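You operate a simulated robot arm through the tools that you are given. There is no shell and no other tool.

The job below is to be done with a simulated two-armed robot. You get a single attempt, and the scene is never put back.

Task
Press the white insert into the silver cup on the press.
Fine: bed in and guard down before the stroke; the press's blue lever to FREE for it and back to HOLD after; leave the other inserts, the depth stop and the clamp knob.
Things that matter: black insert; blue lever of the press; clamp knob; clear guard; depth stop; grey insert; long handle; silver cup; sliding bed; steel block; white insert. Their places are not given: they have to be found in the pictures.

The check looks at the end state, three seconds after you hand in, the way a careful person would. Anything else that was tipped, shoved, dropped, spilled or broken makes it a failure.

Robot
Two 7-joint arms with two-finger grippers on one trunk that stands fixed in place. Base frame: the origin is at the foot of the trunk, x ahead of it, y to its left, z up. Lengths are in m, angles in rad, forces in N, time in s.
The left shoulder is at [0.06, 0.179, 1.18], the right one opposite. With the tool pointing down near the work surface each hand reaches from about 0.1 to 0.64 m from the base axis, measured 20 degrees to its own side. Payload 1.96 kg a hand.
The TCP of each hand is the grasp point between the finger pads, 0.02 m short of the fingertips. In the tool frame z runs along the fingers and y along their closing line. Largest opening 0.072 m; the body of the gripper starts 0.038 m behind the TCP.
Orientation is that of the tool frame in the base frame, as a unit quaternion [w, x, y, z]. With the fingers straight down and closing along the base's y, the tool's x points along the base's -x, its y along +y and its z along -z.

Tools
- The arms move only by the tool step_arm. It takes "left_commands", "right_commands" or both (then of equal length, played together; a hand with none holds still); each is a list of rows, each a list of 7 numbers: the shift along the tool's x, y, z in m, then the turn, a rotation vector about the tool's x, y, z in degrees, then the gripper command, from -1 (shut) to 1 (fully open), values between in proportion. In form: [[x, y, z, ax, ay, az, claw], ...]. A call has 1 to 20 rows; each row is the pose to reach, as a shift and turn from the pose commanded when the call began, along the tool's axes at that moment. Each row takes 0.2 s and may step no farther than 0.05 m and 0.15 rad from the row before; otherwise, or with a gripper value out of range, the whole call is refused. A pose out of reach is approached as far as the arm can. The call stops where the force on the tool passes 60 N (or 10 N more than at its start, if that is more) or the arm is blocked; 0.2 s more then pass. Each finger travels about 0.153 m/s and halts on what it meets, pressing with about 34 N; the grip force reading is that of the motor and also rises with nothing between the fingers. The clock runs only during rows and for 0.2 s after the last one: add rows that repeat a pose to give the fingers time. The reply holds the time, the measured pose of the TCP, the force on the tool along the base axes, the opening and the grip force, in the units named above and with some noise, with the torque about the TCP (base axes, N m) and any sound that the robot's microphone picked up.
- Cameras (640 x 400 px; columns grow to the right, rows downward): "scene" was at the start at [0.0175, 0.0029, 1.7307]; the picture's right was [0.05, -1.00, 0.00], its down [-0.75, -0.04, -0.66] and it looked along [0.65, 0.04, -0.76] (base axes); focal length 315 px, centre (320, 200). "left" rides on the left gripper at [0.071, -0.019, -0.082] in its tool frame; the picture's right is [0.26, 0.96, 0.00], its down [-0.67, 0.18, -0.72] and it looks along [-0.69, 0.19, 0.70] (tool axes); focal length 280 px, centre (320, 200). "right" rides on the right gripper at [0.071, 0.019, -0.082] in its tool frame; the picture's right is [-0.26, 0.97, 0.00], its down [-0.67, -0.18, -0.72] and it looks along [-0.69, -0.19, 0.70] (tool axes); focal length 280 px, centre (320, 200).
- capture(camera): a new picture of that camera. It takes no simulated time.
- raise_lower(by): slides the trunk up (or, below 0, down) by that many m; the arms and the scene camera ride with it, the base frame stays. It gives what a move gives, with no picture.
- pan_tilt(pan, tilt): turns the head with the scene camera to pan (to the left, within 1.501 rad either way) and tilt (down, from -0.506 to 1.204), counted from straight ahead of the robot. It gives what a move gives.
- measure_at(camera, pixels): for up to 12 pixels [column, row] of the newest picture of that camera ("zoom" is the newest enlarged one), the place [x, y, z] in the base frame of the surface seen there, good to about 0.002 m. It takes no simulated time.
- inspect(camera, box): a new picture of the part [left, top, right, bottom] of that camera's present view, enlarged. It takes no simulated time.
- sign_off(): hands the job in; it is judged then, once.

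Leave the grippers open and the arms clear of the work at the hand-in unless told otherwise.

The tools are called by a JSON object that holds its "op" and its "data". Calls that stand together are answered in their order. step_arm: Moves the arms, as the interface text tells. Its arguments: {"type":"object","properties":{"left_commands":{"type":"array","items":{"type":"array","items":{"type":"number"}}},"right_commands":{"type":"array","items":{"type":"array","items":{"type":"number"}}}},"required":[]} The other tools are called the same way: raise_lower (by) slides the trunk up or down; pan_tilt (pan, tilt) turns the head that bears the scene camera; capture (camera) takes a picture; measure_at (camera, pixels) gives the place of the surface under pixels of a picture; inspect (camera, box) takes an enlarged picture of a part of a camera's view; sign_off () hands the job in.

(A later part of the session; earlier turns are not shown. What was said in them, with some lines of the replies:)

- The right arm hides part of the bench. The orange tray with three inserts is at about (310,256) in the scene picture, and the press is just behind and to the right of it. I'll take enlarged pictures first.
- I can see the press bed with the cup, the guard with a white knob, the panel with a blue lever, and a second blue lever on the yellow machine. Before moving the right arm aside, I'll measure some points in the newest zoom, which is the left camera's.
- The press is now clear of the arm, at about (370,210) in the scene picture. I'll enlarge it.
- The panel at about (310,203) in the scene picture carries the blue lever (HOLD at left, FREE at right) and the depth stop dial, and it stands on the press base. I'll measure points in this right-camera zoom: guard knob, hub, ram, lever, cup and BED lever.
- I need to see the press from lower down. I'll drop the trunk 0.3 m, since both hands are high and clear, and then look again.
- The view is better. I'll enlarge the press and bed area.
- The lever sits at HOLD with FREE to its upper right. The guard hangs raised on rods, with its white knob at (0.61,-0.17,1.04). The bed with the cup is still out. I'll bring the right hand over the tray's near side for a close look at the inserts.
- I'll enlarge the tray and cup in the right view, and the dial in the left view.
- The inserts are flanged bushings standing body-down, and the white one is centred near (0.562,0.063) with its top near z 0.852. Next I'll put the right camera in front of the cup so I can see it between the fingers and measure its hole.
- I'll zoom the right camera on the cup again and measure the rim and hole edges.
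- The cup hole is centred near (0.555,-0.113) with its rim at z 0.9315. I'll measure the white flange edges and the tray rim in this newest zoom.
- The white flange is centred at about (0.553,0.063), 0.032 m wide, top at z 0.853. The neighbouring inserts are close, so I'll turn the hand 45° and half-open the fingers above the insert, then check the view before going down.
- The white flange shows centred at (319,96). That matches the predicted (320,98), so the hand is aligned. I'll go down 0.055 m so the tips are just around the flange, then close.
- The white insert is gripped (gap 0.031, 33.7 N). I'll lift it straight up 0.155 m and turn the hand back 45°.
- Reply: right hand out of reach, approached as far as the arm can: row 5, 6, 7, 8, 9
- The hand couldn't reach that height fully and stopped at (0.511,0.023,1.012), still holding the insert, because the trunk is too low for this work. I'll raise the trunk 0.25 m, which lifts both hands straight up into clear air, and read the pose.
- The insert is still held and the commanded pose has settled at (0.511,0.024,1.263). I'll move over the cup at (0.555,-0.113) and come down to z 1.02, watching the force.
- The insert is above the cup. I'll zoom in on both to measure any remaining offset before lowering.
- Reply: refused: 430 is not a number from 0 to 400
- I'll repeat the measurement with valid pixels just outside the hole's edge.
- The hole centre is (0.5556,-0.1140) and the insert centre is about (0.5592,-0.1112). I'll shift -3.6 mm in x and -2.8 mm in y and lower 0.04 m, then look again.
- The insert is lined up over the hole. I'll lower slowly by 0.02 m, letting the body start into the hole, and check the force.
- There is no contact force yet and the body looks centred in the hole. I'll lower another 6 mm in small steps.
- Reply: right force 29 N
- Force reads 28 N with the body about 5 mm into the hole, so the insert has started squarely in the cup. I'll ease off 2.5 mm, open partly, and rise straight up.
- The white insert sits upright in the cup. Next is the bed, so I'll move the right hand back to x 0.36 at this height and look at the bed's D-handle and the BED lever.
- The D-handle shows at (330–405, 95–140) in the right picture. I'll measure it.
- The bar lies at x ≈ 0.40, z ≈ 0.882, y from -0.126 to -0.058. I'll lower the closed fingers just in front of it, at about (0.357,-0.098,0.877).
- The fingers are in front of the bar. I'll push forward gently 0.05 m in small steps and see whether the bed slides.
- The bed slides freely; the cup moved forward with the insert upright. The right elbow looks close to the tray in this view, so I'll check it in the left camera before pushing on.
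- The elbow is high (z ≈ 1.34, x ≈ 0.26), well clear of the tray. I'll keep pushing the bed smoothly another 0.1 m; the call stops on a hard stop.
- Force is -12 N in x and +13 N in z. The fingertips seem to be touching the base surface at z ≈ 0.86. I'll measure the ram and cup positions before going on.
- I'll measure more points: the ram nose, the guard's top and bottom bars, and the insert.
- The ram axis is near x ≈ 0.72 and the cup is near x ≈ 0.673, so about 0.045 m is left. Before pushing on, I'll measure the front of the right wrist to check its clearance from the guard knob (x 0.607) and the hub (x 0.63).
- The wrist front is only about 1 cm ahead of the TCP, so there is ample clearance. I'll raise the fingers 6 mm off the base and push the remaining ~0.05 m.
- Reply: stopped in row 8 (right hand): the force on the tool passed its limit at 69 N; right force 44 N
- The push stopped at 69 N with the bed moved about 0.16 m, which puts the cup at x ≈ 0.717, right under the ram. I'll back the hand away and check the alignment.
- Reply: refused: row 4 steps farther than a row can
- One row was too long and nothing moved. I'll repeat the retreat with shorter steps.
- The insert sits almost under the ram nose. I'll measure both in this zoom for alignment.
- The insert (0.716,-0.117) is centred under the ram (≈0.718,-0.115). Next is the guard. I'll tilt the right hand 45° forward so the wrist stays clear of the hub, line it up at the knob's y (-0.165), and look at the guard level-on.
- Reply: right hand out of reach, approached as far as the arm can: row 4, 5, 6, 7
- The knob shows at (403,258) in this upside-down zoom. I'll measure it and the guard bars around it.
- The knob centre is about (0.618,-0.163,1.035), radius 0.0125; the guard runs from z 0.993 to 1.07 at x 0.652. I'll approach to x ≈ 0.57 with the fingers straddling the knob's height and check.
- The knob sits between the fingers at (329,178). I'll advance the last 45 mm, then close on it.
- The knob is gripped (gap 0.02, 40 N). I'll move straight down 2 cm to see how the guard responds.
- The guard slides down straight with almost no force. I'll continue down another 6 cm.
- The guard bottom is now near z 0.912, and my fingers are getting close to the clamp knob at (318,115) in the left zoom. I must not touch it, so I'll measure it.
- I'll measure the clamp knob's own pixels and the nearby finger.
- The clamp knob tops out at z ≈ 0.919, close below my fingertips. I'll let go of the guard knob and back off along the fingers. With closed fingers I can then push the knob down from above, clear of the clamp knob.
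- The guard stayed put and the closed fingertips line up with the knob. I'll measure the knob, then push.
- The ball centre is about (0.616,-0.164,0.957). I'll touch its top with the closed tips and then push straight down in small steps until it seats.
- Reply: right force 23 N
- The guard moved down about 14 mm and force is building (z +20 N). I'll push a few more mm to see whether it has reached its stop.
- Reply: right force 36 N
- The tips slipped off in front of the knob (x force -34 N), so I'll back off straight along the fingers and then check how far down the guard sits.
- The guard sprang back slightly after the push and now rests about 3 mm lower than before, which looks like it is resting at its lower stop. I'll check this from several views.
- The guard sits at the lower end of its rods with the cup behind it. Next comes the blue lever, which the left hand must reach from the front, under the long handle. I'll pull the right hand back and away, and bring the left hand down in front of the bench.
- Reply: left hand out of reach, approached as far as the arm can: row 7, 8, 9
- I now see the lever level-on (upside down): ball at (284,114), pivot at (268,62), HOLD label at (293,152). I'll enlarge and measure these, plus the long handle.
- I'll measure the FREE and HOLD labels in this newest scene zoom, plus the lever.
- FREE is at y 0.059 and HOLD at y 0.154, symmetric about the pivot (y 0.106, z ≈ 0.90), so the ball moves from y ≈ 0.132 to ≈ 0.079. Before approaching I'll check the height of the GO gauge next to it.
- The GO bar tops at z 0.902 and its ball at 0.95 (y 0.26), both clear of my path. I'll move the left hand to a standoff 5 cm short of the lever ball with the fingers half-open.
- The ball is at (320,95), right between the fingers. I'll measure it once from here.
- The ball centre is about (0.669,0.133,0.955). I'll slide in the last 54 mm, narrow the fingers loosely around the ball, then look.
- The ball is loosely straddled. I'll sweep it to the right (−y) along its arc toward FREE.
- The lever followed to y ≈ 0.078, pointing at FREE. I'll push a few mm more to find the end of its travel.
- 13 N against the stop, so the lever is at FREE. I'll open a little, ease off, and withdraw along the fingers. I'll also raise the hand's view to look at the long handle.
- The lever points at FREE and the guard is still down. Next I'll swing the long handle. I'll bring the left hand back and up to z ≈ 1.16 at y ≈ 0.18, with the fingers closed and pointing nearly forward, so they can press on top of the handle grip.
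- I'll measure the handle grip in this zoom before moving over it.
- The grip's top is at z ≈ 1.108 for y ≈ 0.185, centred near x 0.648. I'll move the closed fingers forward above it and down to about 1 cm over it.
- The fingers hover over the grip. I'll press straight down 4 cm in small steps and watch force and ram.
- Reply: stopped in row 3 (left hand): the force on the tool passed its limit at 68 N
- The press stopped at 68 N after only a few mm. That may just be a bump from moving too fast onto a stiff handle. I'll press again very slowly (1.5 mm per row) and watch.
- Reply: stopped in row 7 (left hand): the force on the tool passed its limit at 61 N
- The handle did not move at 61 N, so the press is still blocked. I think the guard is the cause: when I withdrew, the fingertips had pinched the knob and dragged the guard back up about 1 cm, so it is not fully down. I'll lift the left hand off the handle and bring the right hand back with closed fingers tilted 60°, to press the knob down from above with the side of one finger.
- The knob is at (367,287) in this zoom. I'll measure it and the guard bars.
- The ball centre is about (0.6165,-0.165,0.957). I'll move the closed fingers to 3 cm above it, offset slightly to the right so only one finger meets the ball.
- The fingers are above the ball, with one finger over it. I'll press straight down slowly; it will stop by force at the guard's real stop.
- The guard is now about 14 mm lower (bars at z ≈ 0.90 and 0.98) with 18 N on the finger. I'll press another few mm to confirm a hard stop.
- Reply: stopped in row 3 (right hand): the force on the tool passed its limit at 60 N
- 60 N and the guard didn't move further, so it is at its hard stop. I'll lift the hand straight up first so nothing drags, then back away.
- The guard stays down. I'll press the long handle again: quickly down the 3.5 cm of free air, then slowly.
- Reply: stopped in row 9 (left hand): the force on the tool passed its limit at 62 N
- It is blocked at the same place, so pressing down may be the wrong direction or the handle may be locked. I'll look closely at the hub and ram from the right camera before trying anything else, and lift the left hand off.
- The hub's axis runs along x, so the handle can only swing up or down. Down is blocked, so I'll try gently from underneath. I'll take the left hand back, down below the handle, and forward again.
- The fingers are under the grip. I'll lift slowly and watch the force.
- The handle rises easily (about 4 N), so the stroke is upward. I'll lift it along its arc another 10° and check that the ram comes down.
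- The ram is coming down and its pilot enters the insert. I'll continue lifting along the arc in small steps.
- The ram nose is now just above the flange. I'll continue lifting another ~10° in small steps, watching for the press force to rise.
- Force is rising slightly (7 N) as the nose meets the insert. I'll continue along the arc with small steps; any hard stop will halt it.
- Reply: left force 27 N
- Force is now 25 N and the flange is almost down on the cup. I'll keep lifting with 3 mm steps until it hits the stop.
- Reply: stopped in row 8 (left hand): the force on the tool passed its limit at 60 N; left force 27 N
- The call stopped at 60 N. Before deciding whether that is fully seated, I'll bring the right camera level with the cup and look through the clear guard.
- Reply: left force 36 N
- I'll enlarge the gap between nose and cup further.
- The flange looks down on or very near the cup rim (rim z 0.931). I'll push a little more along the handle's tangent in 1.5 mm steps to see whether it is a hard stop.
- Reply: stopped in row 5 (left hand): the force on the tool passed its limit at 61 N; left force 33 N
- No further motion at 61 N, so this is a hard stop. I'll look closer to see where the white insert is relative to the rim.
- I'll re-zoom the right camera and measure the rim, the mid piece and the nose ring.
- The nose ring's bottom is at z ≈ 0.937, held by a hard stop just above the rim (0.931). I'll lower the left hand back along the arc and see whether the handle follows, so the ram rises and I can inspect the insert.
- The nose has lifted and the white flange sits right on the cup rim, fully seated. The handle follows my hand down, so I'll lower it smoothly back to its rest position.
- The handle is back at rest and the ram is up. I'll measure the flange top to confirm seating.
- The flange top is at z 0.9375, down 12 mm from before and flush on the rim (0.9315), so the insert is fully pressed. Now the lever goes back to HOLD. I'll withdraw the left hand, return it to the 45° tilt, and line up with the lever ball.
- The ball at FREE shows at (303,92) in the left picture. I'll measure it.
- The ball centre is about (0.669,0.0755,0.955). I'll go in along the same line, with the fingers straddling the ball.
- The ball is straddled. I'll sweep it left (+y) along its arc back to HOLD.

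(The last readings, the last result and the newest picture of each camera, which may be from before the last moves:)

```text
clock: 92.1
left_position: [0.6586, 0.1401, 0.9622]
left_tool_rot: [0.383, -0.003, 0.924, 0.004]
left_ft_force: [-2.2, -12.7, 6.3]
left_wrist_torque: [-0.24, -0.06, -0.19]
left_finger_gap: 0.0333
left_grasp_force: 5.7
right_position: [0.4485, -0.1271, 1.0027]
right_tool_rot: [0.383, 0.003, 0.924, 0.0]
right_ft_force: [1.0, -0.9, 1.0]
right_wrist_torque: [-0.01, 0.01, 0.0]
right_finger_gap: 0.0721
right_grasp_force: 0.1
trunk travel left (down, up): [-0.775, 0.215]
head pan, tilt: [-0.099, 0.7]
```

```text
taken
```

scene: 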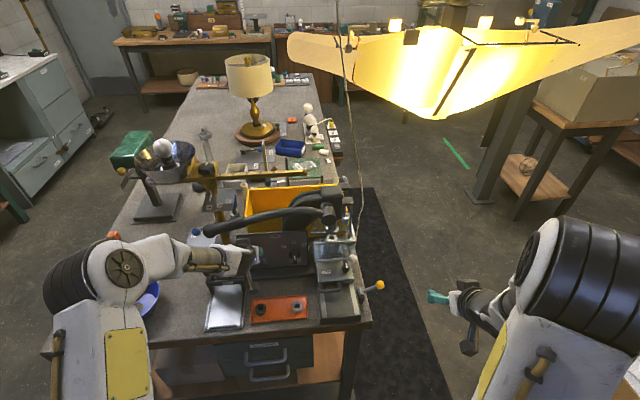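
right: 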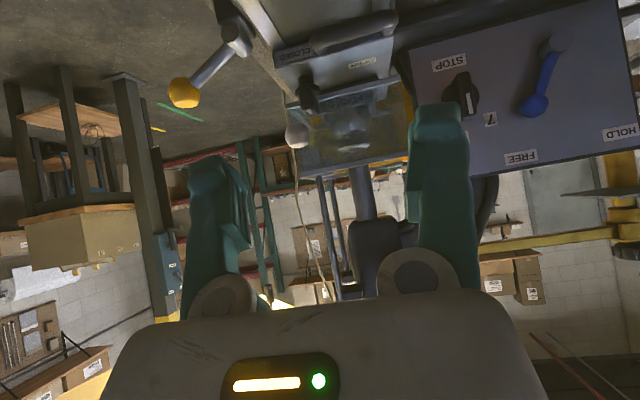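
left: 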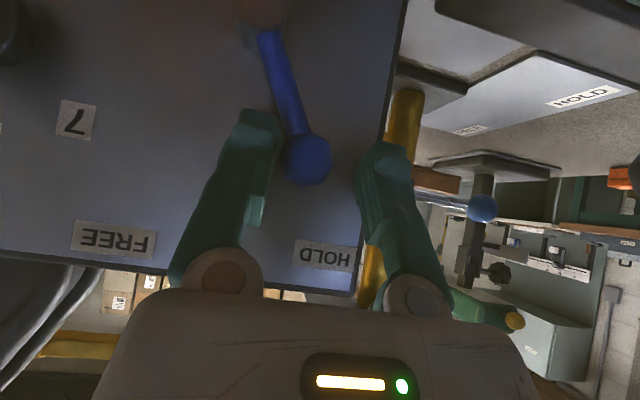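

At the HOLD stop (12.7 N). I'll ease off, open, and withdraw along the fingers so the lever isn't dragged, then pull both hands back clear.

{"op": "step_arm", "data": {"left_commands": [[0, -0.005, 0, 0, 0, 0, 0.15], [0, -0.005, 0, 0, 0, 0, 0.15], [0, -0.005, -0.03, 0, 0, 0, 0.15], [0, -0.005, -0.06, 0, 0, 0, 0.15], [0.015, 0, -0.1, 0, 0, 0, 0.3], [0.03, 0.01, -0.135, 0, 0, 0, 0.6], [0.045, 0.03, -0.17, 0, 0, 0, 1], [0.05, 0.05, -0.205, 0, 0, 0, 1], [0.05, 0.08, -0.24, 0, 0, 0, 1]], "right_commands": [[0, 0, 0, 0, 0, 0, 1], [0, 0, 0, 0, 0, 0, 1], [0, 0, -0.02, 0, 0, 0, 1], [0, 0, -0.04, 0, 0, 0, 1], [0, -0.03, -0.06, 0, 0, 0, 1], [0, -0.07, -0.07, 0, 0, 0, 1], [0, -0.11, -0.08, 0, 0, 0, 1], [0, -0.155, -0.08, 0, 0, 0, 1], [0, -0.2, -0.08, 0, 0, 0, 1]]}}

{"op": "capture", "data": {"camera": "scene"}}

{"op": "capture", "data": {"camera": "left"}}

{"op": "inspect", "data": {"camera": "scene", "box": [190, 170, 380, 310]}}

```text
clock: 94.1
left_position: [0.4494, 0.2227, 1.0947]
left_tool_rot: [0.382, -0.004, 0.924, 0.003]
left_ft_force: [0.8, -0.4, 0.3]
left_wrist_torque: [0.01, -0.01, 0.02]
left_finger_gap: 0.0721
left_grasp_force: 0.0
right_position: [0.3927, -0.3264, 1.0589]
right_tool_rot: [0.384, 0.003, 0.923, 0.0]
right_ft_force: [0.8, 0.2, 0.5]
right_wrist_torque: [0.0, -0.04, 0.01]
right_finger_gap: 0.0719
right_grasp_force: 0.1
right hand out of reach, approached as far as the arm can: row 5, 6, 7, 8
trunk travel left (down, up): [-0.775, 0.215]
head pan, tilt: [-0.099, 0.7]
```

```text
taken
```

scene: 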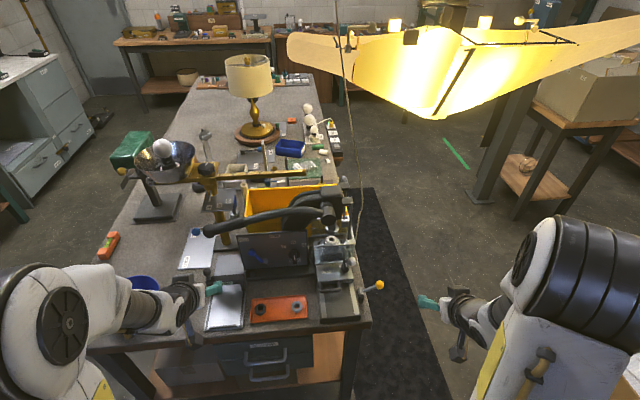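

```text
taken
```

left: 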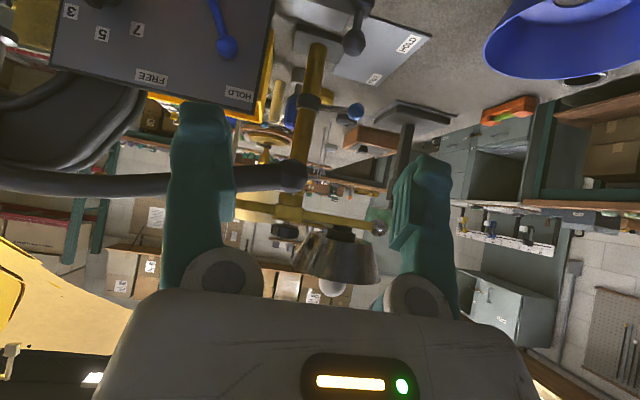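

```text
2.86 times, centred on (285, 240) of scene
```

zoom: 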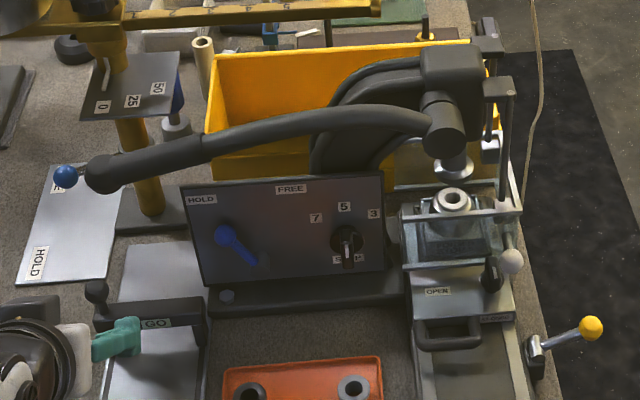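

The lever is at HOLD, the handle is at rest, the guard is down and the bed is in. The black and grey inserts are still in the tray. I'll raise the left hand further clear and take one last look at the knobs.

{"op": "step_arm", "data": {"left_commands": [[-0.007, 0, -0.03, 0, 0, 0, 1], [-0.014, 0, -0.06, 0, 0, 0, 1], [-0.0212, 0, -0.09, 0, 0, 0, 1], [-0.0212, 0, -0.09, 0, 0, 0, 1]]}}

{"op": "inspect", "data": {"camera": "scene", "box": [300, 200, 390, 300]}}

{"op": "inspect", "data": {"camera": "scene", "box": [20, 200, 320, 340]}}

```text
clock: 95.1
left_position: [0.4118, 0.2235, 1.1762]
left_tool_rot: [0.382, -0.004, 0.924, 0.003]
left_ft_force: [0.2, -0.6, 0.1]
left_wrist_torque: [-0.01, -0.03, 0.01]
left_finger_gap: 0.0719
left_grasp_force: 0.0
left hand out of reach, approached as far as the arm can: row 3, 4
right_position: [0.3921, -0.326, 1.0582]
right_tool_rot: [0.384, 0.004, 0.923, -0.002]
right_ft_force: [0.2, 0.2, -0.5]
right_wrist_torque: [0.0, -0.01, 0.01]
right_finger_gap: 0.0722
right_grasp_force: 0.2
trunk travel left (down, up): [-0.775, 0.215]
head pan, tilt: [-0.099, 0.7]
```

```text
4.00 times, centred on (345, 250) of scene
```

zoom: 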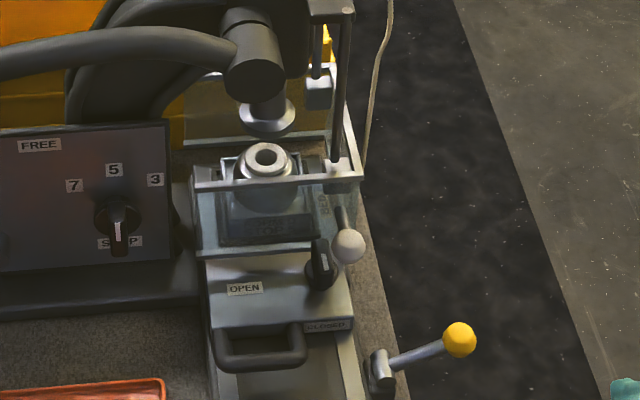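

```text
2.13 times, centred on (170, 270) of scene
```

zoom: 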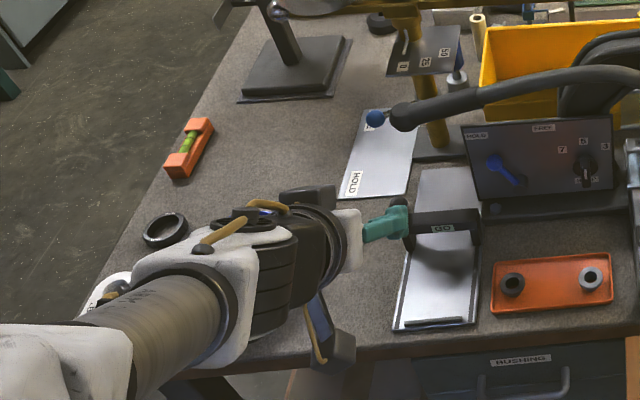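

The end state looks right:
- The white insert is seated on the cup, the bed is in and the guard is down.
- The blue lever is at HOLD and the long handle is at rest.
- The depth stop, clamp knob and the other two inserts look unchanged.
- Both grippers are open and clear.

I'll hand in.

{"op": "sign_off", "data": {}}

```text
The job is handed in.
```

I pressed the white insert into the silver cup and handed the job in. The flange sits flat on the cup rim, about 12 mm lower than before the stroke.

- **Before the stroke:** the bed was pushed in and the guard lowered, each until it met a firm stop. The blue lever was then set to FREE.
- **The stroke:** this press works by lifting the long handle, not pressing it down. I pressed down on it three times (up to 68 N) before finding that out; it did not move under that.
- **After the stroke:** I lowered the handle back to rest and returned the blue lever to HOLD. The bed is still in and the guard is still down.
- **Guard knob:** my fingers slipped off it on the first push and dragged the guard back up about 1 cm. I then pushed the guard fully down before the stroke.
- **Left alone:** I did not touch the black and grey inserts, the depth stop or the clamp knob, and they look unchanged. Both grippers are open and the arms are clear.
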